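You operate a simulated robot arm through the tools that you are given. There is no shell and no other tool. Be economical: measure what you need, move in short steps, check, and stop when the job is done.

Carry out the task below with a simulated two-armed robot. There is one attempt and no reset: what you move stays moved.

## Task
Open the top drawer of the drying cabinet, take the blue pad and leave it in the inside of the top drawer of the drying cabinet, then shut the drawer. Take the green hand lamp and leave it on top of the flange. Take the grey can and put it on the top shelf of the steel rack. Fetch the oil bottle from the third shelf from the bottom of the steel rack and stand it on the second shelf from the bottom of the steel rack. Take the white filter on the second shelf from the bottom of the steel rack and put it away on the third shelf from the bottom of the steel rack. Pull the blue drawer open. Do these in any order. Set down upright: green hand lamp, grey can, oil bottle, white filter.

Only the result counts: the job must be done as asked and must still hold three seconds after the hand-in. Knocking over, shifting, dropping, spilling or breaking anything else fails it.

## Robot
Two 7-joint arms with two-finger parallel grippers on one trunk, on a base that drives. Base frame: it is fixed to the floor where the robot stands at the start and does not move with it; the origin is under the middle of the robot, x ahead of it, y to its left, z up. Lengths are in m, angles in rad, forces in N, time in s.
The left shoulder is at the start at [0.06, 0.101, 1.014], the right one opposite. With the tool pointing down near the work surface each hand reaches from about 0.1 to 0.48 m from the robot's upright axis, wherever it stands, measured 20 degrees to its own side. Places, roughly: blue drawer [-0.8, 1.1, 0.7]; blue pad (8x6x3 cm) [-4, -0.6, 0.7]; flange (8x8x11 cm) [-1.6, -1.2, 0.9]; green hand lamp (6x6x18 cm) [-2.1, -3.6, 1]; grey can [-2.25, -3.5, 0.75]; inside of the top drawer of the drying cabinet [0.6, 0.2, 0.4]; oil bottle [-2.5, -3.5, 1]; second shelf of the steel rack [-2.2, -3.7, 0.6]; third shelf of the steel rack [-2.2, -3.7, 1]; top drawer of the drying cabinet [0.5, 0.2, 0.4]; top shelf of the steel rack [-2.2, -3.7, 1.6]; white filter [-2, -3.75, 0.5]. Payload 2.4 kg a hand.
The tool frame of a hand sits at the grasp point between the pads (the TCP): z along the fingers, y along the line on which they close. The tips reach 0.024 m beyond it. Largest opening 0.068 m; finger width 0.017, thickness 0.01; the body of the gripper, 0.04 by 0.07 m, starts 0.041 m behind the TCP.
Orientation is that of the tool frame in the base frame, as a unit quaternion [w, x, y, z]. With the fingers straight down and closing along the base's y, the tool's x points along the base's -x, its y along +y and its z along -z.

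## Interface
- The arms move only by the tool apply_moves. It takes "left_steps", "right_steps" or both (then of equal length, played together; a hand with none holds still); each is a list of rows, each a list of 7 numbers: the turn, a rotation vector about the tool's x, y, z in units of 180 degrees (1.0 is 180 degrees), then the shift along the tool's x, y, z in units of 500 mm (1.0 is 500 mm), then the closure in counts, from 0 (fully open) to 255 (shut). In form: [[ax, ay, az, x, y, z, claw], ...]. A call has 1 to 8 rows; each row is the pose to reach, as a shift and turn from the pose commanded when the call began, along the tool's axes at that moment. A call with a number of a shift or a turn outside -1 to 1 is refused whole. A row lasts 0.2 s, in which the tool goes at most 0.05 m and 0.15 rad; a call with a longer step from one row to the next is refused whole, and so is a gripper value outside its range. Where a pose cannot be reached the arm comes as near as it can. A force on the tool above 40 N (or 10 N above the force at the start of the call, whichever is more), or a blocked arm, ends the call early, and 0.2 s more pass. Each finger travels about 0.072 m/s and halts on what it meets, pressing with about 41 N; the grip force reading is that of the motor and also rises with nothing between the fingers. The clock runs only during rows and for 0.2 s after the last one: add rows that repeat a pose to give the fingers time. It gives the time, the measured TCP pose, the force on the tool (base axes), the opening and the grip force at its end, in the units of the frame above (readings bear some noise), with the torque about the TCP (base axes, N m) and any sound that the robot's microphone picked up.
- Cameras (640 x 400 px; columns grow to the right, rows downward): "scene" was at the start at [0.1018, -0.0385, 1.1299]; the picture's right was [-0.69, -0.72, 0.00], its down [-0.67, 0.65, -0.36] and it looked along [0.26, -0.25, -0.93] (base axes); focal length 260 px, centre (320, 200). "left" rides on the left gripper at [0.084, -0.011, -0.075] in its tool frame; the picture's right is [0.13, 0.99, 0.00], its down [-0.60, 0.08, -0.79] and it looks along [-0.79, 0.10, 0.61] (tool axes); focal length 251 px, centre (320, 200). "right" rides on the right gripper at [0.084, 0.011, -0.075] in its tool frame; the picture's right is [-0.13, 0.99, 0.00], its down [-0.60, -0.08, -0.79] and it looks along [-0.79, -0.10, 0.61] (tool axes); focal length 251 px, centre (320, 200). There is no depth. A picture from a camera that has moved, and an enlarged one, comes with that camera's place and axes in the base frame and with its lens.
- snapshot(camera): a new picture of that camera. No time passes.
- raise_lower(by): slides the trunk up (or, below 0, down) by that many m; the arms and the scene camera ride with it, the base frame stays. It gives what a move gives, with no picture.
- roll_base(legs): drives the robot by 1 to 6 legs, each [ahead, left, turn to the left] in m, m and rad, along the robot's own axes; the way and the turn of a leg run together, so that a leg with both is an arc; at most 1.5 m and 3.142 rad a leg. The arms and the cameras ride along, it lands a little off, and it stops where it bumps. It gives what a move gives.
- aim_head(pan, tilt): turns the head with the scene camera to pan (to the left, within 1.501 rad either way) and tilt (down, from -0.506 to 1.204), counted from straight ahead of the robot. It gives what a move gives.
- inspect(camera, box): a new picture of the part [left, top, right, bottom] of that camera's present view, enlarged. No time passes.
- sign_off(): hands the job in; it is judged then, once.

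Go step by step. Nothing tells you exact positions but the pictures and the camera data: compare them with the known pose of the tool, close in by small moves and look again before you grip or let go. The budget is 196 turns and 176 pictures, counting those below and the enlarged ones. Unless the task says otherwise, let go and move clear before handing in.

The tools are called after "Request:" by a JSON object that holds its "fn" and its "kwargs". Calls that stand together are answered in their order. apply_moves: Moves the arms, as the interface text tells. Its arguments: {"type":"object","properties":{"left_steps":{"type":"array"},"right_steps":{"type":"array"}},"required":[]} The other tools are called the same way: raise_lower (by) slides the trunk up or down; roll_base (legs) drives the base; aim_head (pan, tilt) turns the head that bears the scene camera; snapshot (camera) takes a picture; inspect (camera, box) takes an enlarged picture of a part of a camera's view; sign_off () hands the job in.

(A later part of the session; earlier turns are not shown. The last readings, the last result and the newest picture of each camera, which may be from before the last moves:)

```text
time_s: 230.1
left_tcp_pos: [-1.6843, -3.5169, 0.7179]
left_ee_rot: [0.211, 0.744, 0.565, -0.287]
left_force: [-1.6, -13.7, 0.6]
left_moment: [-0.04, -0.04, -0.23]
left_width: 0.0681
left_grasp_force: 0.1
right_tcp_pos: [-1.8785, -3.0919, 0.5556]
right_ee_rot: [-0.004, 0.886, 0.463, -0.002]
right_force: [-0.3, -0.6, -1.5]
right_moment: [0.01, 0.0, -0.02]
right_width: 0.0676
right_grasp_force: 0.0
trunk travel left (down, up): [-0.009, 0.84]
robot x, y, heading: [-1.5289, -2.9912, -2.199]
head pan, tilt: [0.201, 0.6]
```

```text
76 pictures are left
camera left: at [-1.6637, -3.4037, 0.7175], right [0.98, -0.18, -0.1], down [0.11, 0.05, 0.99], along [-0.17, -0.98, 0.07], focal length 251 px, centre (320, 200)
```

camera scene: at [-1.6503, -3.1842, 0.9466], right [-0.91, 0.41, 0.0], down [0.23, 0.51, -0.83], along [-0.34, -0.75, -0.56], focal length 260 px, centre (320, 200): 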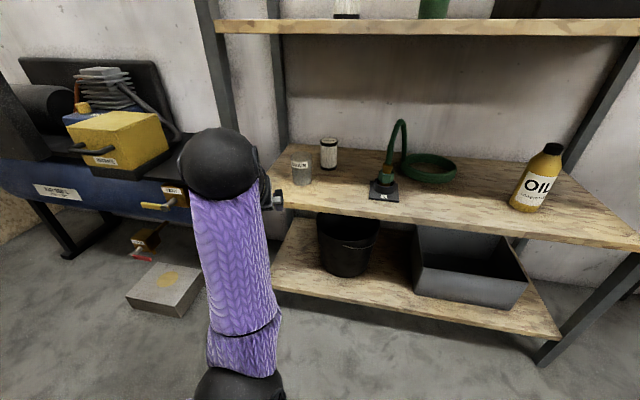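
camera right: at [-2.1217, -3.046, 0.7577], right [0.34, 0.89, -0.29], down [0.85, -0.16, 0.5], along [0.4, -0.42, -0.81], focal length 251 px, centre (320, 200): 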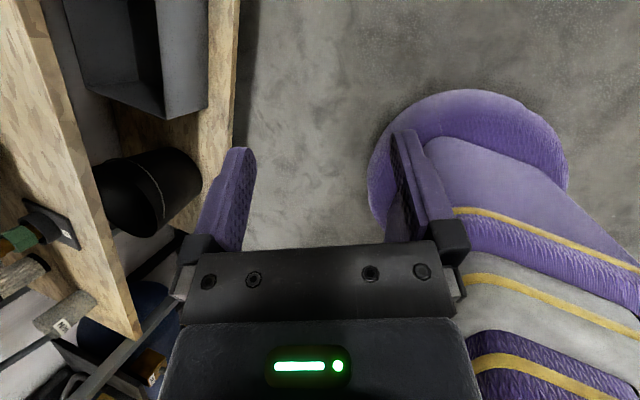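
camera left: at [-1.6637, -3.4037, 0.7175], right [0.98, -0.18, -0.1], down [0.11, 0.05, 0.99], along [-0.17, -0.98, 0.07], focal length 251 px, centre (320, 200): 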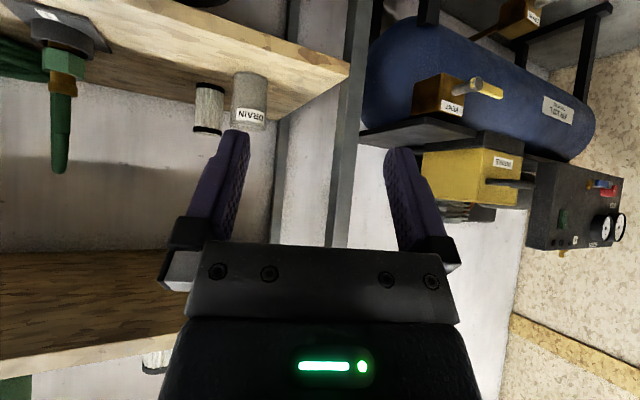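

Something loaded the left wrist during the turn. I'll hold still one row and read the force again.

Request:
{"fn": "apply_moves", "kwargs": {"left_steps": [[0, 0, 0, 0, 0, -0.01, 0], [0, 0, 0, 0, 0, -0.02, 0]]}}

Request:
{"fn": "aim_head", "kwargs": {"pan": 0.5, "tilt": 0.9}}

Request:
{"fn": "snapshot", "kwargs": {"camera": "scene"}}

```text
time_s: 230.4
left_tcp_pos: [-1.6841, -3.5139, 0.72]
left_ee_rot: [0.213, 0.741, 0.567, -0.289]
left_force: [-3.3, -12.5, -0.9]
left_moment: [-0.25, 0.06, -0.01]
left_width: 0.0678
left_grasp_force: 0.1
right_tcp_pos: [-1.8776, -3.0926, 0.5543]
right_ee_rot: [-0.004, 0.886, 0.464, -0.001]
right_force: [1.2, -0.6, -0.9]
right_moment: [-0.03, 0.01, -0.01]
right_width: 0.068
right_grasp_force: 0.1
trunk travel left (down, up): [-0.009, 0.84]
robot x, y, heading: [-1.5325, -2.99, -2.196]
head pan, tilt: [0.201, 0.6]
stopped in row 1 (left hand): the force on the tool passed its limit at 56 N (the readings are from after the stop); the commanded pose is now the measured one
```

```text
time_s: 231.2
left_tcp_pos: [-1.6839, -3.5156, 0.7203]
left_ee_rot: [0.213, 0.742, 0.566, -0.29]
left_force: [-7.4, -22.2, 2.4]
left_moment: [-0.06, 0.02, 0.18]
left_width: 0.0681
left_grasp_force: 0.1
right_tcp_pos: [-1.8785, -3.0909, 0.5546]
right_ee_rot: [-0.004, 0.887, 0.462, -0.002]
right_force: [0.1, 0.0, -0.3]
right_moment: [0.0, -0.02, -0.01]
right_width: 0.068
right_grasp_force: 0.1
trunk travel left (down, up): [-0.009, 0.84]
robot x, y, heading: [-1.5303, -2.9929, -2.197]
head pan, tilt: [0.499, 0.901]
```

```text
75 pictures are left
camera scene: at [-1.6234, -3.1786, 0.9218], right [-0.99, 0.13, 0.0], down [0.1, 0.78, -0.62], along [-0.08, -0.62, -0.78], focal length 260 px, centre (320, 200)
```

scene: 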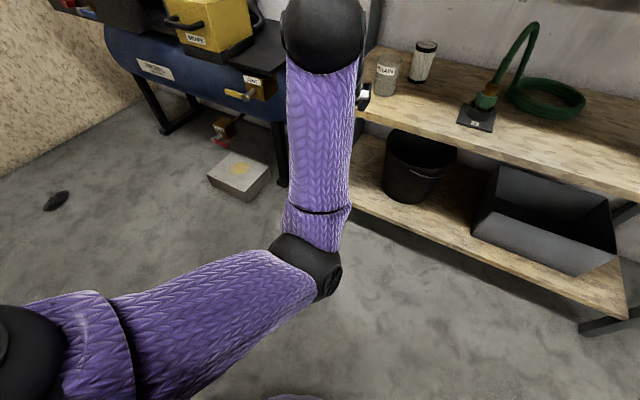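

The gripper's camera is pressing on the robot's own forearm (elbow low, wrist high). I'll pitch the hand back up a little, and raise the trunk so the forearm can come in flatter.

Request:
{"fn": "apply_moves", "kwargs": {"left_steps": [[0, -0.04, 0, 0, 0, 0.02, 0], [0, -0.08, 0, 0, 0, 0.04, 0], [0, -0.12, 0, 0, 0, 0.06, 0]]}}

Request:
{"fn": "raise_lower", "kwargs": {"by": 0.3}}

```text
time_s: 232.0
left_tcp_pos: [-1.69, -3.5349, 0.6988]
left_ee_rot: [0.315, 0.674, 0.515, -0.425]
left_force: [0.9, 0.3, -0.8]
left_moment: [0.0, -0.02, 0.01]
left_width: 0.0678
left_grasp_force: 0.0
right_tcp_pos: [-1.8772, -3.0919, 0.5547]
right_ee_rot: [-0.004, 0.886, 0.464, -0.002]
right_force: [0.2, 0.3, 0.0]
right_moment: [0.0, -0.01, 0.0]
right_width: 0.0681
right_grasp_force: 0.0
trunk travel left (down, up): [-0.009, 0.84]
robot x, y, heading: [-1.534, -2.9956, -2.196]
head pan, tilt: [0.499, 0.901]
```

```text
time_s: 235.0
left_tcp_pos: [-1.6902, -3.5345, 0.9973]
left_ee_rot: [0.314, 0.675, 0.515, -0.425]
left_force: [-0.6, -0.3, 0.0]
left_moment: [-0.01, 0.01, 0.0]
left_width: 0.0681
left_grasp_force: 0.1
right_tcp_pos: [-1.878, -3.0918, 0.8541]
right_ee_rot: [-0.004, 0.886, 0.464, -0.002]
right_force: [0.6, -0.4, 0.0]
right_moment: [-0.01, 0.02, 0.0]
right_width: 0.0679
right_grasp_force: 0.1
trunk travel left (down, up): [-0.309, 0.54]
robot x, y, heading: [-1.5313, -2.9953, -2.195]
head pan, tilt: [0.499, 0.901]
```

The load is gone. I'll lower the hand while extending, lower the trunk partly, then pitch the hand to 50°.

Request:
{"fn": "apply_moves", "kwargs": {"left_steps": [[0, 0, 0, 0.052, 0, 0.048, 0], [0, 0, 0, 0.104, 0, 0.096, 0], [0, 0, 0, 0.157, 0, 0.144, 0], [0, 0, 0, 0.209, 0, 0.192, 0], [0, 0, 0, 0.261, 0, 0.24, 0]]}}

Request:
{"fn": "apply_moves", "kwargs": {"left_steps": [[0, 0.045, 0, 0, 0, 0, 0], [0, 0.09, 0, 0, 0, 0, 0], [0, 0.132, 0, 0, 0, 0, 0]]}}

Request:
{"fn": "raise_lower", "kwargs": {"by": -0.13}}

Request:
{"fn": "snapshot", "kwargs": {"camera": "left"}}

Request:
{"fn": "aim_head", "kwargs": {"pan": 0.2, "tilt": 0.7}}

Request:
{"fn": "snapshot", "kwargs": {"camera": "scene"}}

```text
time_s: 236.2
left_tcp_pos: [-1.7059, -3.5827, 0.8266]
left_ee_rot: [0.313, 0.675, 0.515, -0.425]
left_force: [0.1, 0.7, -0.3]
left_moment: [-0.02, 0.01, -0.01]
left_width: 0.068
left_grasp_force: 0.0
right_tcp_pos: [-1.8779, -3.0921, 0.8545]
right_ee_rot: [-0.004, 0.886, 0.464, -0.002]
right_force: [0.5, 0.2, -0.1]
right_moment: [0.0, 0.0, 0.0]
right_width: 0.0679
right_grasp_force: 0.0
trunk travel left (down, up): [-0.309, 0.54]
robot x, y, heading: [-1.5311, -2.9925, -2.196]
head pan, tilt: [0.499, 0.901]
```

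```text
time_s: 237.0
left_tcp_pos: [-1.7062, -3.5817, 0.8286]
left_ee_rot: [0.201, 0.748, 0.569, -0.276]
left_force: [0.4, 0.5, 0.4]
left_moment: [-0.03, 0.02, 0.0]
left_width: 0.0681
left_grasp_force: 0.1
right_tcp_pos: [-1.8771, -3.092, 0.8548]
right_ee_rot: [-0.005, 0.886, 0.463, -0.002]
right_force: [-0.2, 0.0, 0.8]
right_moment: [-0.02, 0.0, -0.01]
right_width: 0.0679
right_grasp_force: 0.1
trunk travel left (down, up): [-0.309, 0.54]
robot x, y, heading: [-1.5309, -2.9952, -2.19]
head pan, tilt: [0.499, 0.901]
```

```text
time_s: 238.6
left_tcp_pos: [-1.7053, -3.5823, 0.6984]
left_ee_rot: [0.201, 0.748, 0.569, -0.276]
left_force: [0.8, 0.2, 0.1]
left_moment: [0.02, 0.07, 0.02]
left_width: 0.0678
left_grasp_force: 0.1
right_tcp_pos: [-1.8786, -3.0917, 0.725]
right_ee_rot: [-0.004, 0.886, 0.463, -0.002]
right_force: [-0.1, 0.5, -0.9]
right_moment: [-0.01, 0.03, 0.01]
right_width: 0.0679
right_grasp_force: 0.0
trunk travel left (down, up): [-0.179, 0.67]
robot x, y, heading: [-1.5301, -2.9934, -2.193]
head pan, tilt: [0.499, 0.901]
```

```text
74 pictures are left
camera left: at [-1.685, -3.47, 0.7012], right [0.98, -0.17, -0.1], down [0.1, 0.02, 0.99], along [-0.17, -0.98, 0.04], focal length 251 px, centre (320, 200)
```

left: 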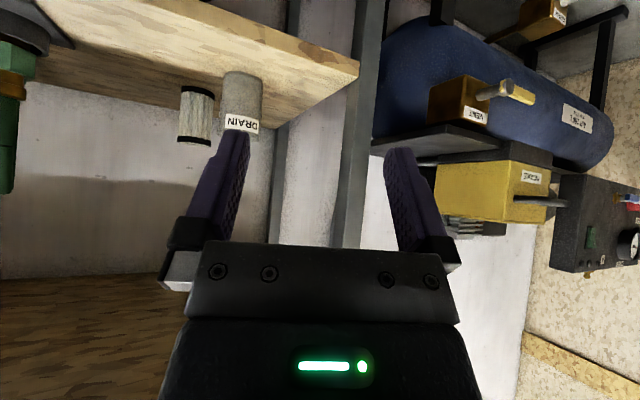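

```text
time_s: 239.4
left_tcp_pos: [-1.7052, -3.5821, 0.6976]
left_ee_rot: [0.202, 0.747, 0.569, -0.277]
left_force: [0.0, 0.6, 0.1]
left_moment: [0.0, -0.03, 0.02]
left_width: 0.0679
left_grasp_force: 0.1
right_tcp_pos: [-1.8785, -3.0913, 0.7251]
right_ee_rot: [-0.003, 0.886, 0.463, -0.001]
right_force: [-0.5, 0.4, -0.2]
right_moment: [-0.01, -0.01, 0.0]
right_width: 0.068
right_grasp_force: 0.0
trunk travel left (down, up): [-0.179, 0.67]
robot x, y, heading: [-1.5298, -2.9932, -2.196]
head pan, tilt: [0.201, 0.7]
```

```text
73 pictures are left
camera scene: at [-1.6152, -3.1346, 1.1144], right [-0.91, 0.41, 0.0], down [0.27, 0.59, -0.76], along [-0.31, -0.7, -0.64], focal length 260 px, centre (320, 200)
```

scene: 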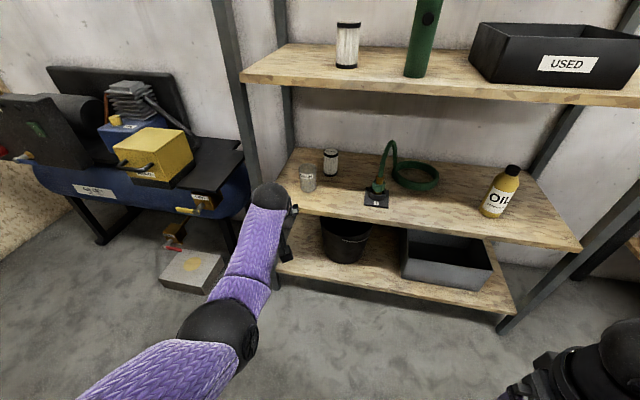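

The filter is at about (−2.000, −3.887); the hand is 0.42 m short of it. I'll lower the trunk 9 cm and drive to a point in front of the lane between jar and plug.

Request:
{"fn": "roll_base", "kwargs": {"legs": [[0.12, -0.117, 0]]}}

Request:
{"fn": "raise_lower", "kwargs": {"by": -0.09}}

Request:
{"fn": "snapshot", "kwargs": {"camera": "left"}}

Request:
{"fn": "snapshot", "kwargs": {"camera": "scene"}}

```text
time_s: 240.9
left_tcp_pos: [-1.8738, -3.6113, 0.6982]
left_ee_rot: [0.201, 0.748, 0.569, -0.277]
left_force: [1.1, -0.2, 0.3]
left_moment: [0.0, 0.01, 0.04]
left_width: 0.0677
left_grasp_force: 0.1
right_tcp_pos: [-2.0448, -3.1197, 0.7248]
right_ee_rot: [-0.004, 0.887, 0.463, -0.002]
right_force: [-0.2, -0.1, -0.6]
right_moment: [0.0, -0.04, 0.04]
right_width: 0.0681
right_grasp_force: 0.0
trunk travel left (down, up): [-0.179, 0.67]
robot x, y, heading: [-1.6981, -3.0227, -2.195]
head pan, tilt: [0.201, 0.7]
```

```text
time_s: 242.1
left_tcp_pos: [-1.8741, -3.61, 0.6083]
left_ee_rot: [0.201, 0.748, 0.569, -0.276]
left_force: [0.8, 0.2, 0.7]
left_moment: [-0.01, -0.01, 0.06]
left_width: 0.0679
left_grasp_force: 0.0
right_tcp_pos: [-2.0461, -3.1197, 0.6349]
right_ee_rot: [-0.004, 0.887, 0.462, -0.002]
right_force: [0.6, -0.1, 1.0]
right_moment: [0.01, 0.02, -0.05]
right_width: 0.0681
right_grasp_force: 0.1
trunk travel left (down, up): [-0.089, 0.76]
robot x, y, heading: [-1.696, -3.025, -2.197]
head pan, tilt: [0.201, 0.7]
```

```text
72 pictures are left
camera left: at [-1.8529, -3.4987, 0.6112], right [0.98, -0.17, -0.1], down [0.1, 0.02, 0.99], along [-0.17, -0.98, 0.04], focal length 251 px, centre (320, 200)
```

left: 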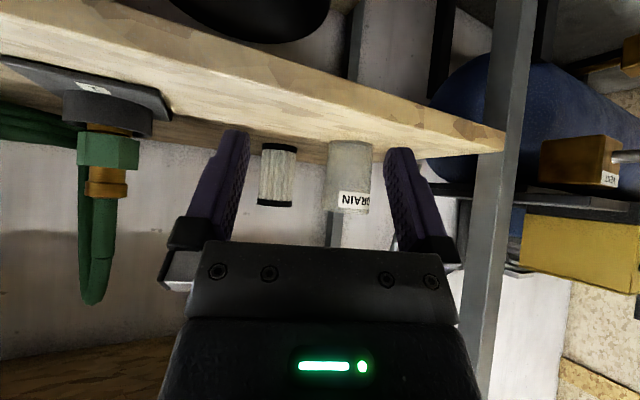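

```text
71 pictures are left
camera scene: at [-1.7988, -3.1862, 1.0217], right [-0.91, 0.41, 0.0], down [0.27, 0.59, -0.76], along [-0.32, -0.7, -0.64], focal length 260 px, centre (320, 200)
```

scene: 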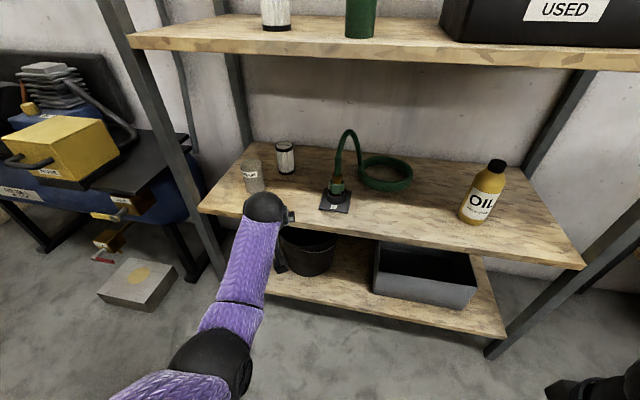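

The filter's position agrees with both cameras. I'll zoom on it to check its width against the opening.

Request:
{"fn": "inspect", "kwargs": {"camera": "left", "box": [220, 120, 400, 240]}}

```text
3.33 times, centred on (310, 180) of left
camera zoom: at [-1.8529, -3.4987, 0.6112], right [0.98, -0.17, -0.1], down [0.1, 0.02, 0.99], along [-0.17, -0.98, 0.04], focal length 838 px, centre (353, 267)
```

zoom: 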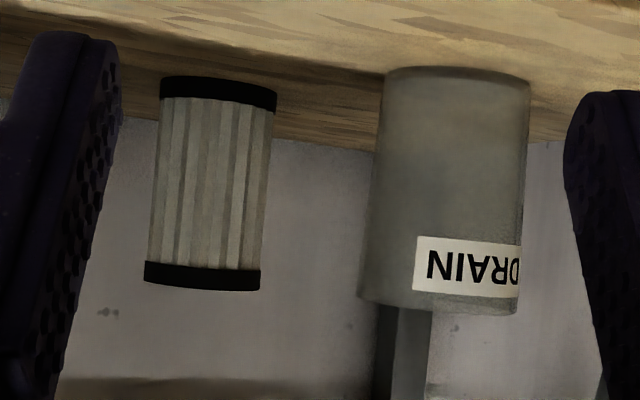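

The filter is about 5.6 cm wide and 10 cm tall; it fits. The lane is clear, so I'll drive 0.22 m along it and look again.

Request:
{"fn": "roll_base", "kwargs": {"legs": [[0.22, 0.045, 0]]}}

Request:
{"fn": "snapshot", "kwargs": {"camera": "left"}}

Request:
{"fn": "snapshot", "kwargs": {"camera": "scene"}}

```text
time_s: 243.8
left_tcp_pos: [-1.9646, -3.8137, 0.6076]
left_ee_rot: [0.202, 0.748, 0.569, -0.277]
left_force: [-0.3, -0.9, -0.6]
left_moment: [-0.02, 0.0, -0.04]
left_width: 0.068
left_grasp_force: 0.1
right_tcp_pos: [-2.1364, -3.3228, 0.6348]
right_ee_rot: [-0.004, 0.886, 0.463, -0.002]
right_force: [0.2, -0.2, 0.4]
right_moment: [-0.01, -0.02, -0.02]
right_width: 0.068
right_grasp_force: 0.1
trunk travel left (down, up): [-0.089, 0.76]
robot x, y, heading: [-1.7881, -3.2242, -2.199]
head pan, tilt: [0.201, 0.7]
```

```text
69 pictures are left
camera left: at [-1.9443, -3.7006, 0.6109], right [0.98, -0.17, -0.1], down [0.1, 0.02, 0.99], along [-0.17, -0.98, 0.04], focal length 251 px, centre (320, 200)
```

left: 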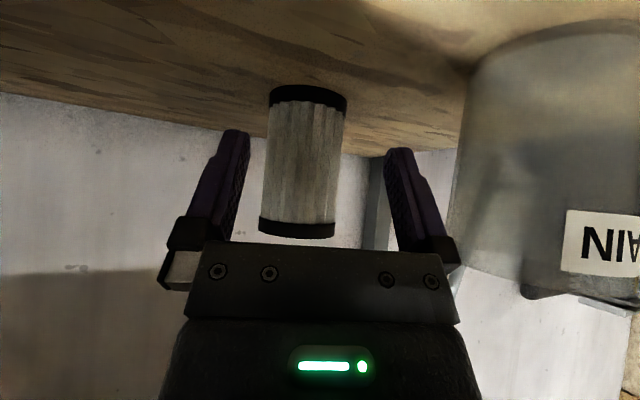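

```text
68 pictures are left
camera scene: at [-1.8903, -3.3881, 1.0217], right [-0.91, 0.41, 0.0], down [0.27, 0.59, -0.76], along [-0.32, -0.7, -0.64], focal length 260 px, centre (320, 200)
```

scene: 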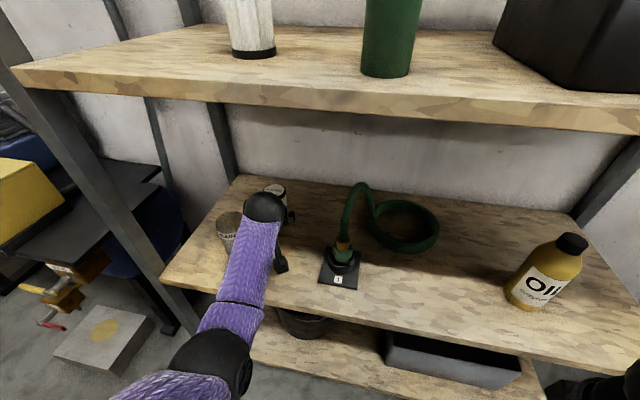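

The filter is centred between the fingers, 7.6 cm ahead. I'll drive 5 cm more and check.

Request:
{"fn": "roll_base", "kwargs": {"legs": [[0.052, 0.013, 0]]}}

Request:
{"fn": "snapshot", "kwargs": {"camera": "left"}}

```text
time_s: 244.8
left_tcp_pos: [-1.9845, -3.8622, 0.6083]
left_ee_rot: [0.201, 0.748, 0.569, -0.277]
left_force: [-0.6, 0.6, -0.5]
left_moment: [-0.01, 0.01, 0.0]
left_width: 0.068
left_grasp_force: 0.0
right_tcp_pos: [-2.1558, -3.3715, 0.6354]
right_ee_rot: [-0.004, 0.887, 0.461, -0.003]
right_force: [0.0, -0.1, -0.6]
right_moment: [0.0, 0.04, 0.0]
right_width: 0.0678
right_grasp_force: 0.1
trunk travel left (down, up): [-0.089, 0.76]
robot x, y, heading: [-1.8041, -3.2768, -2.2]
head pan, tilt: [0.201, 0.7]
```

```text
67 pictures are left
camera left: at [-1.9641, -3.7505, 0.6109], right [0.98, -0.17, -0.1], down [0.1, 0.02, 0.99], along [-0.17, -0.98, 0.04], focal length 251 px, centre (320, 200)
```

left: 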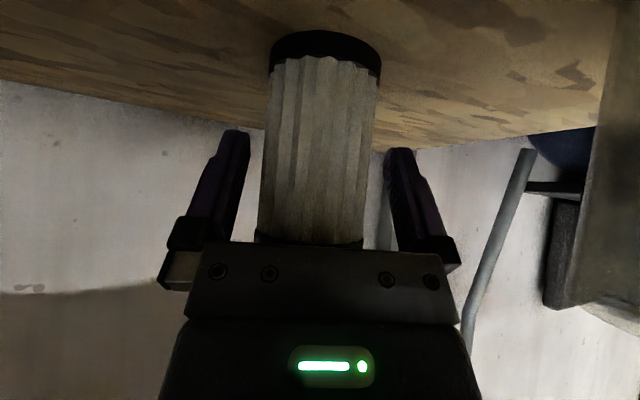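

Nearly there and centred. I'll advance 2.5 cm with the arm and close gently.

Request:
{"fn": "apply_moves", "kwargs": {"left_steps": [[0, 0, 0, -0.019, 0, 0.016, 0], [0, 0, 0, -0.04, 0, 0.034, 0], [0, 0, 0, -0.04, 0, 0.034, 0]]}}

Request:
{"fn": "snapshot", "kwargs": {"camera": "left"}}

```text
time_s: 245.6
left_tcp_pos: [-1.9925, -3.8864, 0.6072]
left_ee_rot: [0.202, 0.748, 0.569, -0.277]
left_force: [-0.3, 1.9, 2.5]
left_moment: [0.03, 0.02, -0.01]
left_width: 0.0676
left_grasp_force: 0.0
right_tcp_pos: [-2.1565, -3.372, 0.6355]
right_ee_rot: [-0.004, 0.887, 0.462, -0.003]
right_force: [0.7, 0.6, -0.1]
right_moment: [-0.02, -0.01, -0.02]
right_width: 0.0682
right_grasp_force: 0.1
trunk travel left (down, up): [-0.089, 0.76]
robot x, y, heading: [-1.8112, -3.2753, -2.194]
head pan, tilt: [0.201, 0.7]
```

```text
66 pictures are left
camera left: at [-1.9713, -3.7754, 0.6103], right [0.98, -0.17, -0.1], down [0.1, 0.02, 0.99], along [-0.17, -0.98, 0.04], focal length 251 px, centre (320, 200)
```

left: 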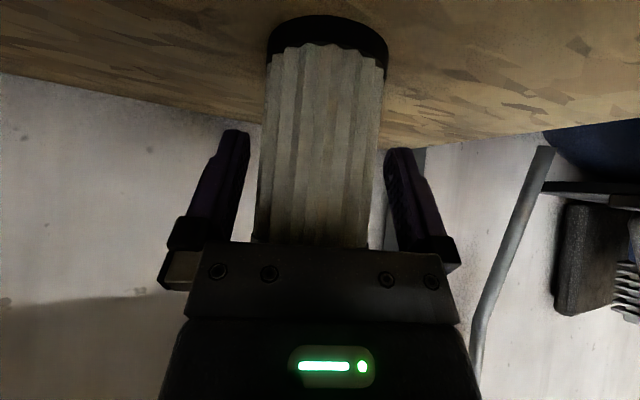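

The palm lightly touches the filter's top rim. I'll rise 1.5 cm and then close.

Request:
{"fn": "apply_moves", "kwargs": {"left_steps": [[0, 0, 0, -0.0195, 0, -0.023, 0], [0, 0, 0, -0.0195, 0, -0.023, 120], [0, 0, 0, -0.0195, 0, -0.023, 255], [0, 0, 0, -0.0195, 0, -0.023, 255], [0, 0, 0, -0.0195, 0, -0.023, 255]]}}

Request:
{"fn": "snapshot", "kwargs": {"camera": "left"}}

```text
time_s: 246.8
left_tcp_pos: [-1.9917, -3.8874, 0.6232]
left_ee_rot: [0.201, 0.748, 0.569, -0.277]
left_force: [0.0, 0.0, 0.2]
left_moment: [0.01, -0.03, -0.03]
left_width: 0.0527
left_grasp_force: 41.4
right_tcp_pos: [-2.1562, -3.3711, 0.6351]
right_ee_rot: [-0.004, 0.887, 0.463, -0.002]
right_force: [0.5, -0.2, -0.2]
right_moment: [0.01, 0.02, 0.0]
right_width: 0.0679
right_grasp_force: 0.0
trunk travel left (down, up): [-0.089, 0.76]
robot x, y, heading: [-1.8126, -3.2738, -2.197]
head pan, tilt: [0.201, 0.7]
```

```text
65 pictures are left
camera left: at [-1.9713, -3.7762, 0.6256], right [0.98, -0.17, -0.1], down [0.1, 0.02, 0.99], along [-0.17, -0.98, 0.04], focal length 251 px, centre (320, 200)
```

left: 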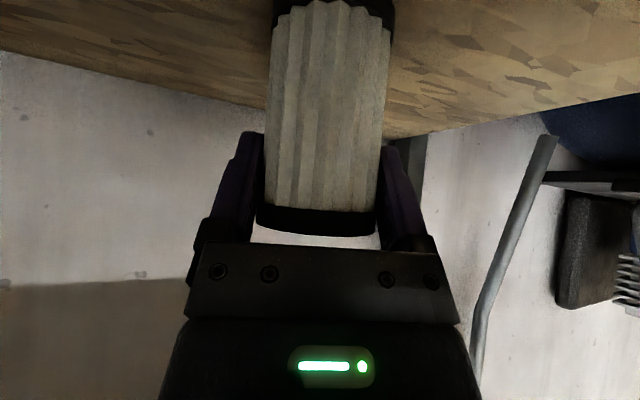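

Gripped the filter (5.3 cm). I'll lift 3.5 cm and back out along the same lane.

Request:
{"fn": "apply_moves", "kwargs": {"left_steps": [[0, 0, 0, -0.015, 0, -0.018, 255], [0, 0, 0, -0.03, 0, -0.036, 255], [0, 0, 0, -0.045, 0, -0.0536, 255]]}}

Request:
{"fn": "roll_base", "kwargs": {"legs": [[-0.3, -0.065, 0], [-0.15, 0, 0]]}}

Request:
{"fn": "snapshot", "kwargs": {"camera": "scene"}}

```text
time_s: 247.6
left_tcp_pos: [-1.991, -3.8878, 0.6574]
left_ee_rot: [0.201, 0.748, 0.569, -0.277]
left_force: [-0.8, -0.1, -1.0]
left_moment: [-0.02, 0.01, 0.0]
left_width: 0.0525
left_grasp_force: 41.5
right_tcp_pos: [-2.1568, -3.3727, 0.6351]
right_ee_rot: [-0.004, 0.887, 0.462, -0.002]
right_force: [0.4, -0.4, -0.5]
right_moment: [0.02, 0.05, 0.01]
right_width: 0.0681
right_grasp_force: 0.0
trunk travel left (down, up): [-0.089, 0.76]
robot x, y, heading: [-1.812, -3.27, -2.201]
head pan, tilt: [0.201, 0.7]
```

```text
time_s: 250.6
left_tcp_pos: [-1.7818, -3.4861, 0.657]
left_ee_rot: [0.201, 0.749, 0.567, -0.278]
left_force: [-0.6, 0.0, -1.9]
left_moment: [-0.02, 0.01, 0.0]
left_width: 0.0526
left_grasp_force: 41.1
right_tcp_pos: [-1.9449, -2.9697, 0.6337]
right_ee_rot: [-0.003, 0.888, 0.46, -0.002]
right_force: [0.2, 0.3, -0.5]
right_moment: [0.01, 0.01, 0.0]
right_width: 0.0682
right_grasp_force: 0.0
trunk travel left (down, up): [-0.089, 0.76]
robot x, y, heading: [-1.6006, -2.8752, -2.203]
head pan, tilt: [0.201, 0.7]
```

```text
64 pictures are left
camera scene: at [-1.6986, -3.0374, 1.0216], right [-0.91, 0.42, 0.0], down [0.27, 0.59, -0.76], along [-0.32, -0.69, -0.64], focal length 260 px, centre (320, 200)
```

scene: 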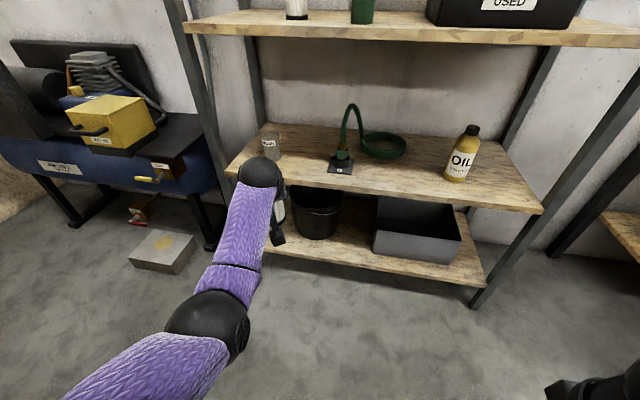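

The filter is out. I'll raise the trunk 0.4 m and look at the left end of shelf three, where I plan to set it.

Request:
{"fn": "raise_lower", "kwargs": {"by": 0.4}}

Request:
{"fn": "snapshot", "kwargs": {"camera": "scene"}}

Request:
{"fn": "snapshot", "kwargs": {"camera": "left"}}

```text
time_s: 254.4
left_tcp_pos: [-1.7799, -3.4827, 1.1084]
left_ee_rot: [0.212, 0.734, 0.562, -0.316]
left_force: [0.9, 0.7, -1.1]
left_moment: [-0.01, -0.01, 0.0]
left_width: 0.0524
left_grasp_force: 41.3
right_tcp_pos: [-1.9447, -2.9705, 1.0349]
right_ee_rot: [-0.004, 0.888, 0.46, -0.002]
right_force: [-0.2, 0.9, 0.4]
right_moment: [0.01, -0.01, 0.03]
right_width: 0.0681
right_grasp_force: 0.0
trunk travel left (down, up): [-0.489, 0.36]
robot x, y, heading: [-1.5959, -2.8714, -2.199]
head pan, tilt: [0.201, 0.7]
```

```text
63 pictures are left
camera scene: at [-1.6484, -2.9688, 1.4279], right [-0.91, 0.42, 0.0], down [0.27, 0.59, -0.76], along [-0.32, -0.69, -0.64], focal length 260 px, centre (320, 200)
```

scene: 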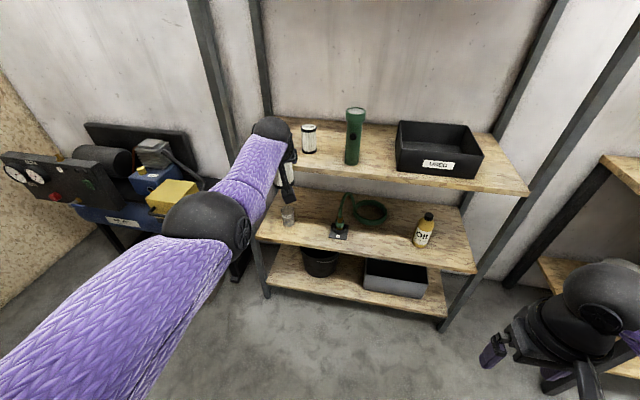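

```text
62 pictures are left
camera left: at [-1.7582, -3.3706, 1.1031], right [0.97, -0.19, -0.13], down [0.15, 0.09, 0.98], along [-0.17, -0.98, 0.12], focal length 251 px, centre (320, 200)
```

left: 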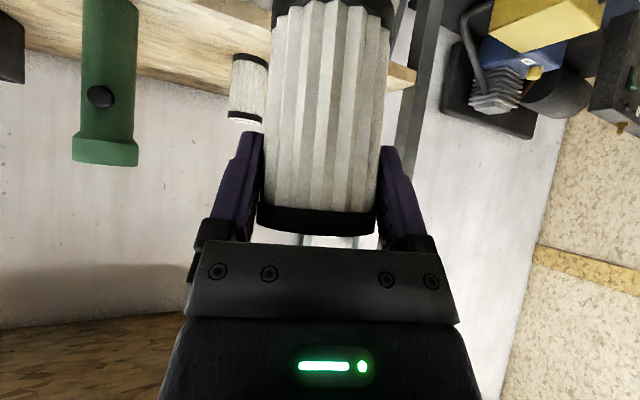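

The wrist pitch shifted a few degrees during the lift. I'll restore the grip pitch so the filter is upright and lower to just above shelf height.

Request:
{"fn": "apply_moves", "kwargs": {"left_steps": [[-0.0083, 0.0259, 0.0048, 0.02, 0, 0.02, 255], [-0.0083, 0.0259, 0.0048, 0.045, 0, 0.045, 255], [-0.0083, 0.0259, 0.0048, 0.0677, 0, 0.0681, 255]]}}

Request:
{"fn": "snapshot", "kwargs": {"camera": "left"}}

```text
time_s: 255.2
left_tcp_pos: [-1.7712, -3.4714, 1.0623]
left_ee_rot: [0.202, 0.747, 0.569, -0.277]
left_force: [-0.1, -0.3, -1.0]
left_moment: [0.0, 0.0, 0.0]
left_width: 0.0526
left_grasp_force: 41.4
left hand out of reach, approached as far as the arm can: row 1, 2, 3
right_tcp_pos: [-1.9446, -2.9694, 1.0347]
right_ee_rot: [-0.004, 0.887, 0.461, -0.002]
right_force: [-0.5, -0.2, -0.2]
right_moment: [0.0, -0.04, -0.01]
right_width: 0.068
right_grasp_force: 0.1
trunk travel left (down, up): [-0.489, 0.36]
robot x, y, heading: [-1.5995, -2.8733, -2.202]
head pan, tilt: [0.201, 0.7]
```

```text
61 pictures are left
camera left: at [-1.7501, -3.3591, 1.0654], right [0.98, -0.17, -0.1], down [0.1, 0.02, 0.99], along [-0.17, -0.98, 0.04], focal length 251 px, centre (320, 200)
```

left: 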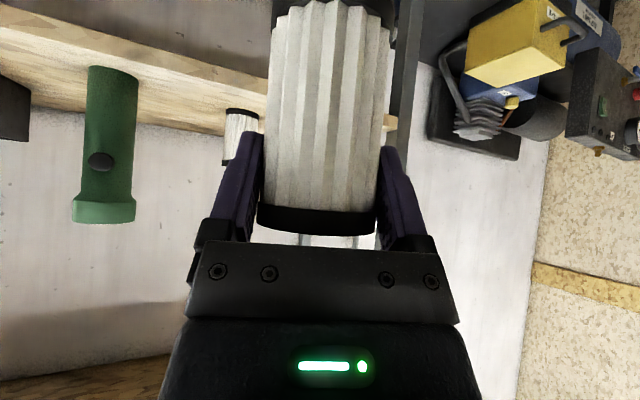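

The pose is restored. I'll move left 0.136 m, then ahead 0.2 m, and look.

Request:
{"fn": "roll_base", "kwargs": {"legs": [[0, 0.136, 0], [0.22, 0, 0]]}}

Request:
{"fn": "snapshot", "kwargs": {"camera": "left"}}

Request:
{"fn": "snapshot", "kwargs": {"camera": "scene"}}

```text
time_s: 257.8
left_tcp_pos: [-1.7909, -3.7354, 1.0632]
left_ee_rot: [0.202, 0.747, 0.57, -0.277]
left_force: [0.4, 0.0, -1.4]
left_moment: [-0.02, -0.03, 0.02]
left_width: 0.0527
left_grasp_force: 41.1
right_tcp_pos: [-1.9655, -3.2338, 1.0352]
right_ee_rot: [-0.004, 0.887, 0.461, -0.001]
right_force: [-0.7, 0.8, -0.4]
right_moment: [0.02, -0.04, -0.02]
right_width: 0.0681
right_grasp_force: 0.1
trunk travel left (down, up): [-0.489, 0.36]
robot x, y, heading: [-1.6185, -3.1366, -2.202]
head pan, tilt: [0.201, 0.7]
```

```text
60 pictures are left
camera left: at [-1.7702, -3.622, 1.0653], right [0.98, -0.17, -0.1], down [0.1, 0.02, 0.99], along [-0.17, -0.98, 0.04], focal length 251 px, centre (320, 200)
```

left: 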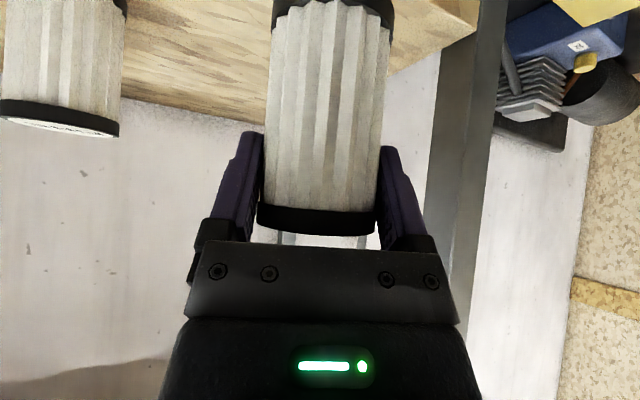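

```text
59 pictures are left
camera scene: at [-1.6697, -3.2316, 1.4278], right [-0.91, 0.42, 0.0], down [0.27, 0.59, -0.76], along [-0.32, -0.7, -0.64], focal length 260 px, centre (320, 200)
```

scene: 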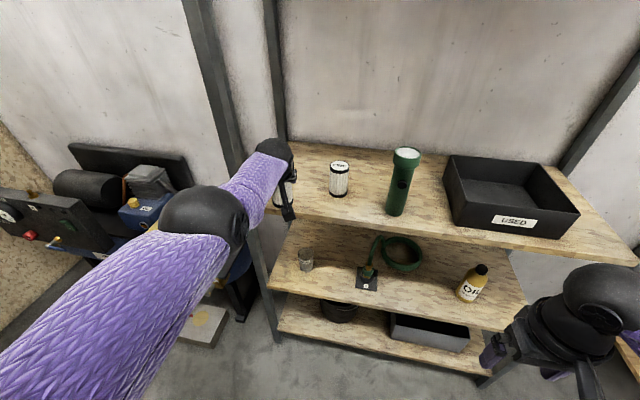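

All clear. I'll go 0.1 m further in and lower the filter onto shelf three.

Request:
{"fn": "roll_base", "kwargs": {"legs": [[0.1, 0, 0]]}}

Request:
{"fn": "apply_moves", "kwargs": {"left_steps": [[0, 0, 0, 0.009, 0, 0.0107, 255], [0, 0, 0, 0.018, 0, 0.0214, 255], [0, 0, 0, 0.027, 0, 0.0322, 255], [0, 0, 0, 0.036, 0, 0.0429, 255], [0, 0, 0, 0.042, 0, 0.05, 255]]}}

Request:
{"fn": "snapshot", "kwargs": {"camera": "left"}}

```text
time_s: 259.0
left_tcp_pos: [-1.8507, -3.8168, 1.0622]
left_ee_rot: [0.201, 0.747, 0.57, -0.276]
left_force: [-0.7, 0.1, -1.5]
left_moment: [0.0, -0.05, 0.01]
left_width: 0.0523
left_grasp_force: 41.0
right_tcp_pos: [-2.0257, -3.3163, 1.0353]
right_ee_rot: [-0.004, 0.887, 0.462, -0.001]
right_force: [-0.1, -0.4, -0.4]
right_moment: [0.01, 0.02, -0.01]
right_width: 0.0679
right_grasp_force: 0.1
trunk travel left (down, up): [-0.489, 0.36]
robot x, y, heading: [-1.6772, -3.2179, -2.203]
head pan, tilt: [0.201, 0.7]
```

```text
time_s: 260.2
left_tcp_pos: [-1.8454, -3.8103, 1.0325]
left_ee_rot: [0.201, 0.748, 0.569, -0.277]
left_force: [-0.6, -0.3, -0.6]
left_moment: [-0.02, 0.03, -0.02]
left_width: 0.0522
left_grasp_force: 41.0
left hand out of reach, approached as far as the arm can: row 2, 3, 4, 5
right_tcp_pos: [-2.0252, -3.3158, 1.0346]
right_ee_rot: [-0.003, 0.887, 0.462, -0.002]
right_force: [-0.1, 1.0, 0.7]
right_moment: [0.01, 0.01, 0.01]
right_width: 0.0681
right_grasp_force: 0.0
trunk travel left (down, up): [-0.489, 0.36]
robot x, y, heading: [-1.6805, -3.2182, -2.199]
head pan, tilt: [0.201, 0.7]
```

```text
58 pictures are left
camera left: at [-1.8243, -3.6977, 1.0349], right [0.98, -0.17, -0.1], down [0.1, 0.02, 0.99], along [-0.17, -0.98, 0.04], focal length 251 px, centre (320, 200)
```

left: 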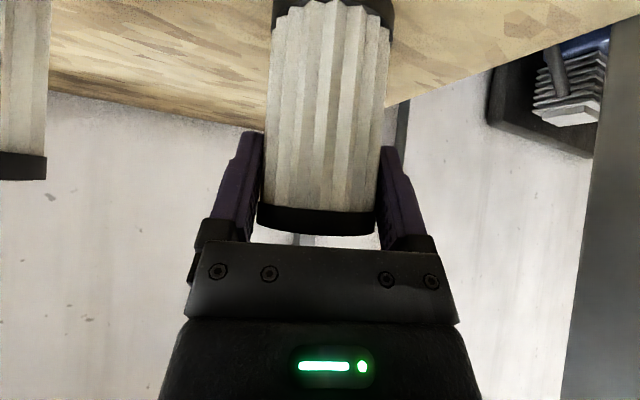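

The arm is at its reach; I'll lower the last centimetre with the trunk.

Request:
{"fn": "raise_lower", "kwargs": {"by": -0.009}}

Request:
{"fn": "snapshot", "kwargs": {"camera": "left"}}

```text
time_s: 260.8
left_tcp_pos: [-1.8446, -3.8081, 1.0233]
left_ee_rot: [0.202, 0.746, 0.57, -0.277]
left_force: [0.2, 0.2, -0.9]
left_moment: [0.01, 0.03, 0.0]
left_width: 0.0521
left_grasp_force: 40.7
right_tcp_pos: [-2.0241, -3.3151, 1.0267]
right_ee_rot: [-0.004, 0.887, 0.462, -0.002]
right_force: [0.1, -0.2, -0.1]
right_moment: [-0.03, 0.03, -0.01]
right_width: 0.068
right_grasp_force: 0.2
trunk travel left (down, up): [-0.48, 0.369]
robot x, y, heading: [-1.6801, -3.2198, -2.198]
head pan, tilt: [0.201, 0.7]
```

```text
57 pictures are left
camera left: at [-1.8247, -3.6971, 1.0257], right [0.98, -0.17, -0.1], down [0.1, 0.02, 0.99], along [-0.17, -0.99, 0.04], focal length 251 px, centre (320, 200)
```

left: 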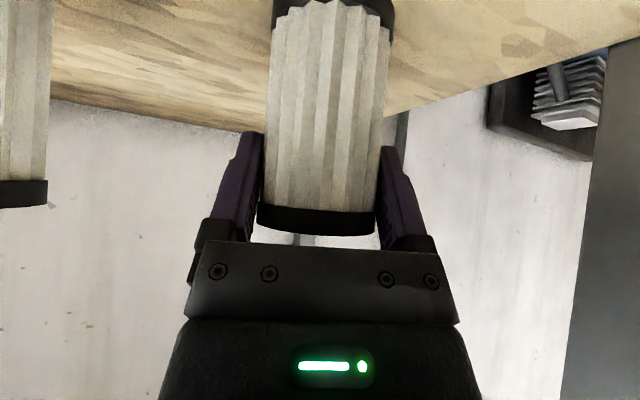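

Request:
{"fn": "raise_lower", "kwargs": {"by": -0.004}}

Request:
{"fn": "raise_lower", "kwargs": {"by": -0.003}}

```text
time_s: 261.3
left_tcp_pos: [-1.8451, -3.8088, 1.0218]
left_ee_rot: [0.204, 0.746, 0.569, -0.28]
left_force: [0.3, -1.5, 22.6]
left_moment: [0.11, -0.52, -0.05]
left_width: 0.0524
left_grasp_force: 40.9
right_tcp_pos: [-2.0249, -3.3141, 1.0234]
right_ee_rot: [-0.003, 0.887, 0.462, -0.003]
right_force: [-0.5, 0.5, 0.4]
right_moment: [0.01, -0.02, -0.02]
right_width: 0.0679
right_grasp_force: 0.1
trunk travel left (down, up): [-0.476, 0.373]
robot x, y, heading: [-1.6769, -3.2201, -2.196]
head pan, tilt: [0.201, 0.7]
```

```text
time_s: 261.8
left_tcp_pos: [-1.8457, -3.8087, 1.0181]
left_ee_rot: [0.204, 0.746, 0.569, -0.28]
left_force: [0.3, -7.4, 33.9]
left_moment: [-0.42, -0.34, -0.27]
left_width: 0.0523
left_grasp_force: 40.5
right_tcp_pos: [-2.0244, -3.313, 1.0193]
right_ee_rot: [-0.003, 0.887, 0.461, -0.002]
right_force: [-0.6, -0.4, 0.5]
right_moment: [-0.04, -0.01, 0.02]
right_width: 0.0678
right_grasp_force: 0.1
trunk travel left (down, up): [-0.473, 0.376]
robot x, y, heading: [-1.6771, -3.2182, -2.198]
head pan, tilt: [0.201, 0.7]
```

It's in firm contact. I'll relieve 4 mm, open, and rise and back off.

Request:
{"fn": "raise_lower", "kwargs": {"by": 0.005}}

Request:
{"fn": "apply_moves", "kwargs": {"left_steps": [[0, 0, 0, 0, 0, 0, 180], [0, 0, 0, 0, 0, 0, 80], [0, 0, 0, 0, 0, 0, 0], [0, 0, 0, 0, 0, 0, 0], [0, 0, 0, 0.02, 0, -0.017, 0], [0, 0, 0, 0.04, 0, -0.034, 0], [0, 0, 0, 0.08, 0, -0.068, 0]]}}

Request:
{"fn": "snapshot", "kwargs": {"camera": "left"}}

```text
time_s: 262.4
left_tcp_pos: [-1.8448, -3.8084, 1.0192]
left_ee_rot: [0.201, 0.747, 0.571, -0.275]
left_force: [-0.5, -1.0, 8.7]
left_moment: [-0.35, 0.03, -0.03]
left_width: 0.0521
left_grasp_force: 41.7
right_tcp_pos: [-2.0252, -3.3154, 1.0243]
right_ee_rot: [-0.004, 0.887, 0.462, -0.003]
right_force: [0.1, 0.3, 0.6]
right_moment: [-0.01, -0.02, 0.0]
right_width: 0.0681
right_grasp_force: 0.1
trunk travel left (down, up): [-0.478, 0.371]
robot x, y, heading: [-1.6749, -3.2215, -2.199]
head pan, tilt: [0.201, 0.7]
```

```text
time_s: 264.0
left_tcp_pos: [-1.8591, -3.7958, 1.0088]
left_ee_rot: [0.201, 0.747, 0.57, -0.276]
left_force: [-0.1, 0.6, -0.1]
left_moment: [0.04, -0.01, 0.04]
left_width: 0.0679
left_grasp_force: 0.1
left hand out of reach, approached as far as the arm can: row 5, 6, 7
right_tcp_pos: [-2.024, -3.3141, 1.0231]
right_ee_rot: [-0.004, 0.887, 0.462, -0.002]
right_force: [-0.1, 0.5, -0.8]
right_moment: [0.02, 0.06, 0.0]
right_width: 0.068
right_grasp_force: 0.0
trunk travel left (down, up): [-0.478, 0.371]
robot x, y, heading: [-1.6778, -3.2193, -2.2]
head pan, tilt: [0.201, 0.7]
```

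```text
56 pictures are left
camera left: at [-1.8384, -3.6835, 1.0123], right [0.98, -0.17, -0.1], down [0.1, 0.02, 0.99], along [-0.17, -0.99, 0.04], focal length 251 px, centre (320, 200)
```

left: 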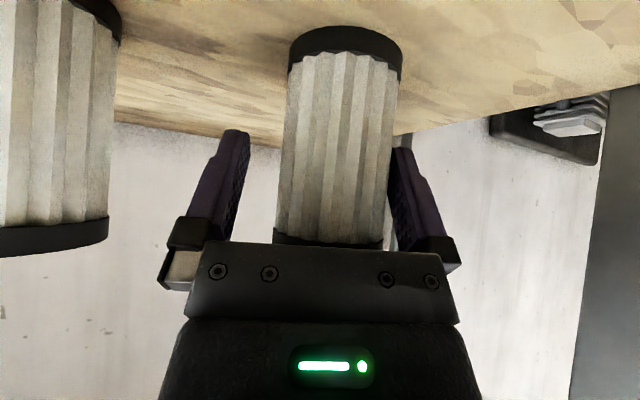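

The filter stands; it is a bit nearer the left finger, so backing straight out is safe. I'll drive back.

Request:
{"fn": "roll_base", "kwargs": {"legs": [[-0.12, 0, 0]]}}

Request:
{"fn": "snapshot", "kwargs": {"camera": "left"}}

Request:
{"fn": "snapshot", "kwargs": {"camera": "scene"}}

```text
time_s: 265.2
left_tcp_pos: [-1.7873, -3.6989, 1.009]
left_ee_rot: [0.201, 0.747, 0.57, -0.278]
left_force: [-0.2, -0.4, -0.9]
left_moment: [-0.02, 0.01, -0.03]
left_width: 0.0679
left_grasp_force: 0.1
right_tcp_pos: [-1.9542, -3.2183, 1.0237]
right_ee_rot: [-0.004, 0.887, 0.463, -0.002]
right_force: [0.5, 1.2, -0.2]
right_moment: [0.0, 0.01, 0.03]
right_width: 0.068
right_grasp_force: 0.2
trunk travel left (down, up): [-0.478, 0.371]
robot x, y, heading: [-1.6093, -3.1234, -2.196]
head pan, tilt: [0.201, 0.7]
```

```text
55 pictures are left
camera left: at [-1.767, -3.5868, 1.0128], right [0.98, -0.17, -0.1], down [0.1, 0.02, 0.99], along [-0.17, -0.99, 0.04], focal length 251 px, centre (320, 200)
```

left: 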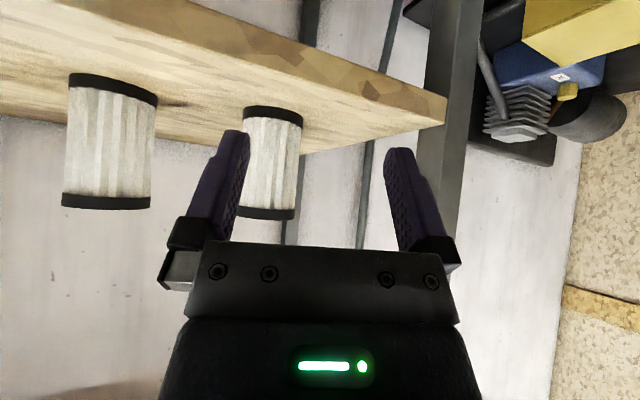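

```text
54 pictures are left
camera scene: at [-1.6588, -3.2168, 1.417], right [-0.91, 0.41, 0.0], down [0.27, 0.59, -0.77], along [-0.32, -0.7, -0.64], focal length 260 px, centre (320, 200)
```

scene: 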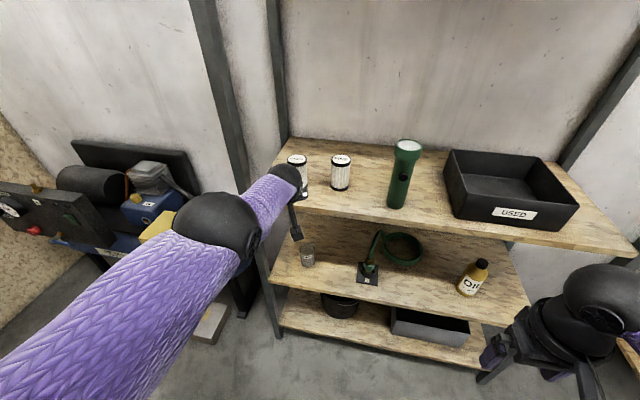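

Both filters stand on shelf three. Now the lamp: I'll back off, set the hand to a 20° pitch facing straight, and move right in front of the lamp.

Request:
{"fn": "roll_base", "kwargs": {"legs": [[-0.15, 0, 0]]}}

Request:
{"fn": "apply_moves", "kwargs": {"left_steps": [[0.0177, -0.0328, 0.0124, 0, 0, 0, 0], [0.0355, -0.0655, 0.0247, 0, 0, 0, 0], [0.0532, -0.0983, 0.0371, 0, 0, 0, 0], [0.071, -0.131, 0.0494, 0, 0, 0, 0], [0.0887, -0.1638, 0.0618, 0, 0, 0, 0]]}}

Request:
{"fn": "roll_base", "kwargs": {"legs": [[0, -0.265, 0]]}}

Request:
{"fn": "snapshot", "kwargs": {"camera": "left"}}

Request:
{"fn": "snapshot", "kwargs": {"camera": "scene"}}

```text
time_s: 266.6
left_tcp_pos: [-1.6996, -3.5766, 1.0096]
left_ee_rot: [0.201, 0.748, 0.569, -0.277]
left_force: [-0.4, -0.7, 0.0]
left_moment: [0.03, 0.03, 0.06]
left_width: 0.0679
left_grasp_force: 0.0
right_tcp_pos: [-1.865, -3.0943, 1.0242]
right_ee_rot: [-0.004, 0.888, 0.461, -0.003]
right_force: [-0.2, 0.1, -0.2]
right_moment: [0.01, 0.0, -0.04]
right_width: 0.0681
right_grasp_force: 0.1
trunk travel left (down, up): [-0.478, 0.371]
robot x, y, heading: [-1.519, -2.9993, -2.201]
head pan, tilt: [0.201, 0.7]
```

```text
time_s: 267.8
left_tcp_pos: [-1.7107, -3.596, 0.9977]
left_ee_rot: [0.26, 0.724, 0.382, -0.512]
left_force: [-0.5, -0.5, 0.3]
left_moment: [-0.01, -0.02, -0.01]
left_width: 0.068
left_grasp_force: 0.1
left hand out of reach, approached as far as the arm can: row 1, 2, 3, 4, 5
right_tcp_pos: [-1.8647, -3.0957, 1.0234]
right_ee_rot: [-0.004, 0.887, 0.461, -0.003]
right_force: [-0.7, 0.4, 0.6]
right_moment: [0.0, 0.02, 0.03]
right_width: 0.0682
right_grasp_force: 0.0
trunk travel left (down, up): [-0.478, 0.371]
robot x, y, heading: [-1.5178, -3.0028, -2.207]
head pan, tilt: [0.201, 0.7]
```

```text
time_s: 269.7
left_tcp_pos: [-1.9238, -3.4407, 0.9972]
left_ee_rot: [0.26, 0.724, 0.381, -0.512]
left_force: [-0.4, -0.2, 0.4]
left_moment: [0.0, 0.0, 0.02]
left_width: 0.0682
left_grasp_force: 0.1
right_tcp_pos: [-2.0788, -2.9392, 1.0232]
right_ee_rot: [-0.004, 0.888, 0.46, -0.002]
right_force: [0.7, 0.4, 0.1]
right_moment: [0.03, -0.02, 0.01]
right_width: 0.0678
right_grasp_force: 0.1
trunk travel left (down, up): [-0.478, 0.371]
robot x, y, heading: [-1.7291, -2.8429, -2.205]
head pan, tilt: [0.201, 0.7]
```

```text
53 pictures are left
camera left: at [-1.8758, -3.3517, 0.9444], right [0.84, -0.53, -0.14], down [0.38, 0.39, 0.84], along [-0.39, -0.75, 0.53], focal length 251 px, centre (320, 200)
```

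left: 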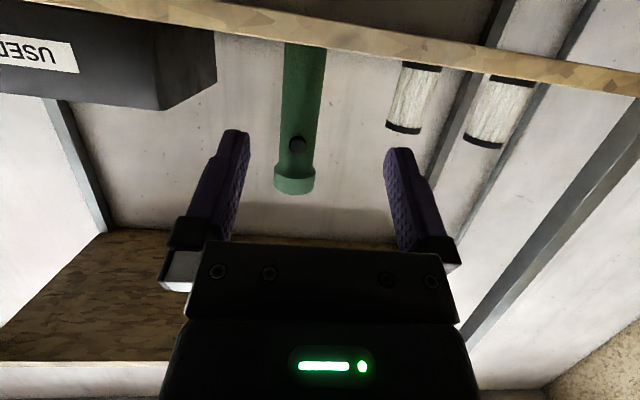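

```text
52 pictures are left
camera scene: at [-1.7833, -2.9395, 1.4169], right [-0.91, 0.42, 0.0], down [0.27, 0.58, -0.76], along [-0.32, -0.69, -0.64], focal length 260 px, centre (320, 200)
```

scene: 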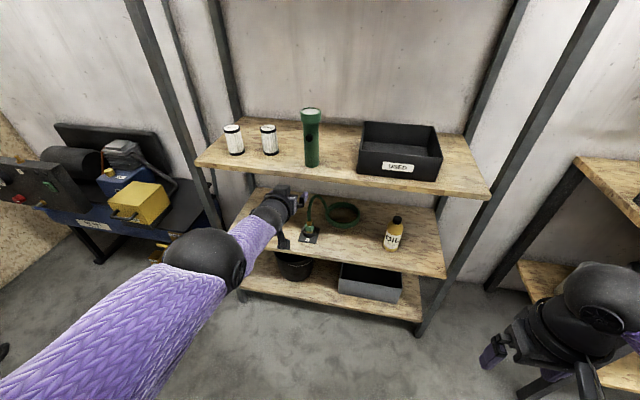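

The lamp is straight ahead (0.25 m), but the hand is too low. I'll raise the arm and lower the trunk so TCP is at about 1.035.

Request:
{"fn": "apply_moves", "kwargs": {"left_steps": [[0, 0, 0, -0.06, 0, -0.022, 0], [0, 0, 0, -0.12, 0, -0.044, 0], [0, 0, 0, -0.18, 0, -0.065, 0], [0, 0, 0, -0.24, 0, -0.087, 0], [0, 0, 0, -0.3, 0, -0.109, 0], [0, 0, 0, -0.357, 0, -0.13, 0]]}}

Request:
{"fn": "raise_lower", "kwargs": {"by": -0.155}}

Request:
{"fn": "roll_base", "kwargs": {"legs": [[0.14, 0, 0]]}}

Request:
{"fn": "snapshot", "kwargs": {"camera": "left"}}

```text
time_s: 271.1
left_tcp_pos: [-1.9482, -3.4839, 1.185]
left_ee_rot: [0.26, 0.725, 0.382, -0.511]
left_force: [-0.1, -0.6, -0.6]
left_moment: [-0.02, -0.01, 0.03]
left_width: 0.068
left_grasp_force: 0.2
left hand out of reach, approached as far as the arm can: row 1, 2, 3, 4, 5, 6
right_tcp_pos: [-2.0784, -2.9403, 1.0235]
right_ee_rot: [-0.004, 0.888, 0.461, -0.002]
right_force: [0.0, -1.1, -0.5]
right_moment: [-0.02, -0.02, 0.01]
right_width: 0.0681
right_grasp_force: 0.1
trunk travel left (down, up): [-0.478, 0.371]
robot x, y, heading: [-1.7309, -2.8451, -2.208]
head pan, tilt: [0.201, 0.7]
```

```text
time_s: 272.9
left_tcp_pos: [-1.9534, -3.4938, 0.9985]
left_ee_rot: [0.251, 0.737, 0.389, -0.492]
left_force: [0.0, -0.2, -0.9]
left_moment: [0.01, 0.0, 0.01]
left_width: 0.0679
left_grasp_force: 0.1
right_tcp_pos: [-2.0776, -2.9387, 0.8693]
right_ee_rot: [-0.004, 0.887, 0.461, -0.002]
right_force: [0.0, -0.3, -0.1]
right_moment: [0.01, -0.01, 0.03]
right_width: 0.0678
right_grasp_force: 0.1
trunk travel left (down, up): [-0.323, 0.526]
robot x, y, heading: [-1.7307, -2.8466, -2.205]
head pan, tilt: [0.201, 0.7]
```

```text
time_s: 274.2
left_tcp_pos: [-2.038, -3.6065, 0.9975]
left_ee_rot: [0.25, 0.738, 0.389, -0.492]
left_force: [-0.6, 0.3, -0.1]
left_moment: [0.0, -0.01, -0.01]
left_width: 0.0681
left_grasp_force: 0.1
right_tcp_pos: [-2.1621, -3.0551, 0.8691]
right_ee_rot: [-0.004, 0.888, 0.459, -0.003]
right_force: [-0.3, -0.3, -0.3]
right_moment: [0.01, -0.02, 0.02]
right_width: 0.0676
right_grasp_force: 0.1
trunk travel left (down, up): [-0.323, 0.526]
robot x, y, heading: [-1.8147, -2.9592, -2.204]
head pan, tilt: [0.201, 0.7]
```

```text
51 pictures are left
camera left: at [-1.9872, -3.5168, 0.9495], right [0.84, -0.53, -0.13], down [0.36, 0.35, 0.86], along [-0.41, -0.77, 0.49], focal length 251 px, centre (320, 200)
```

left: 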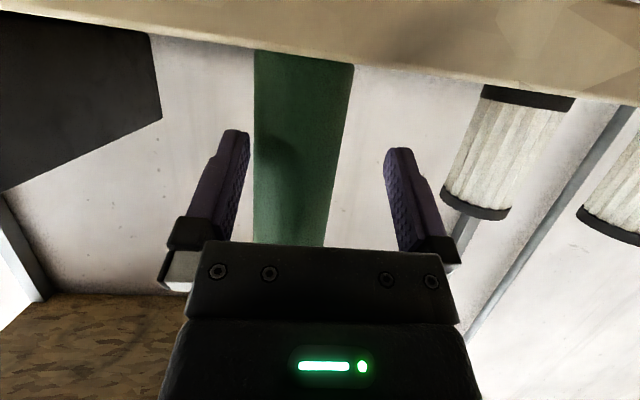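

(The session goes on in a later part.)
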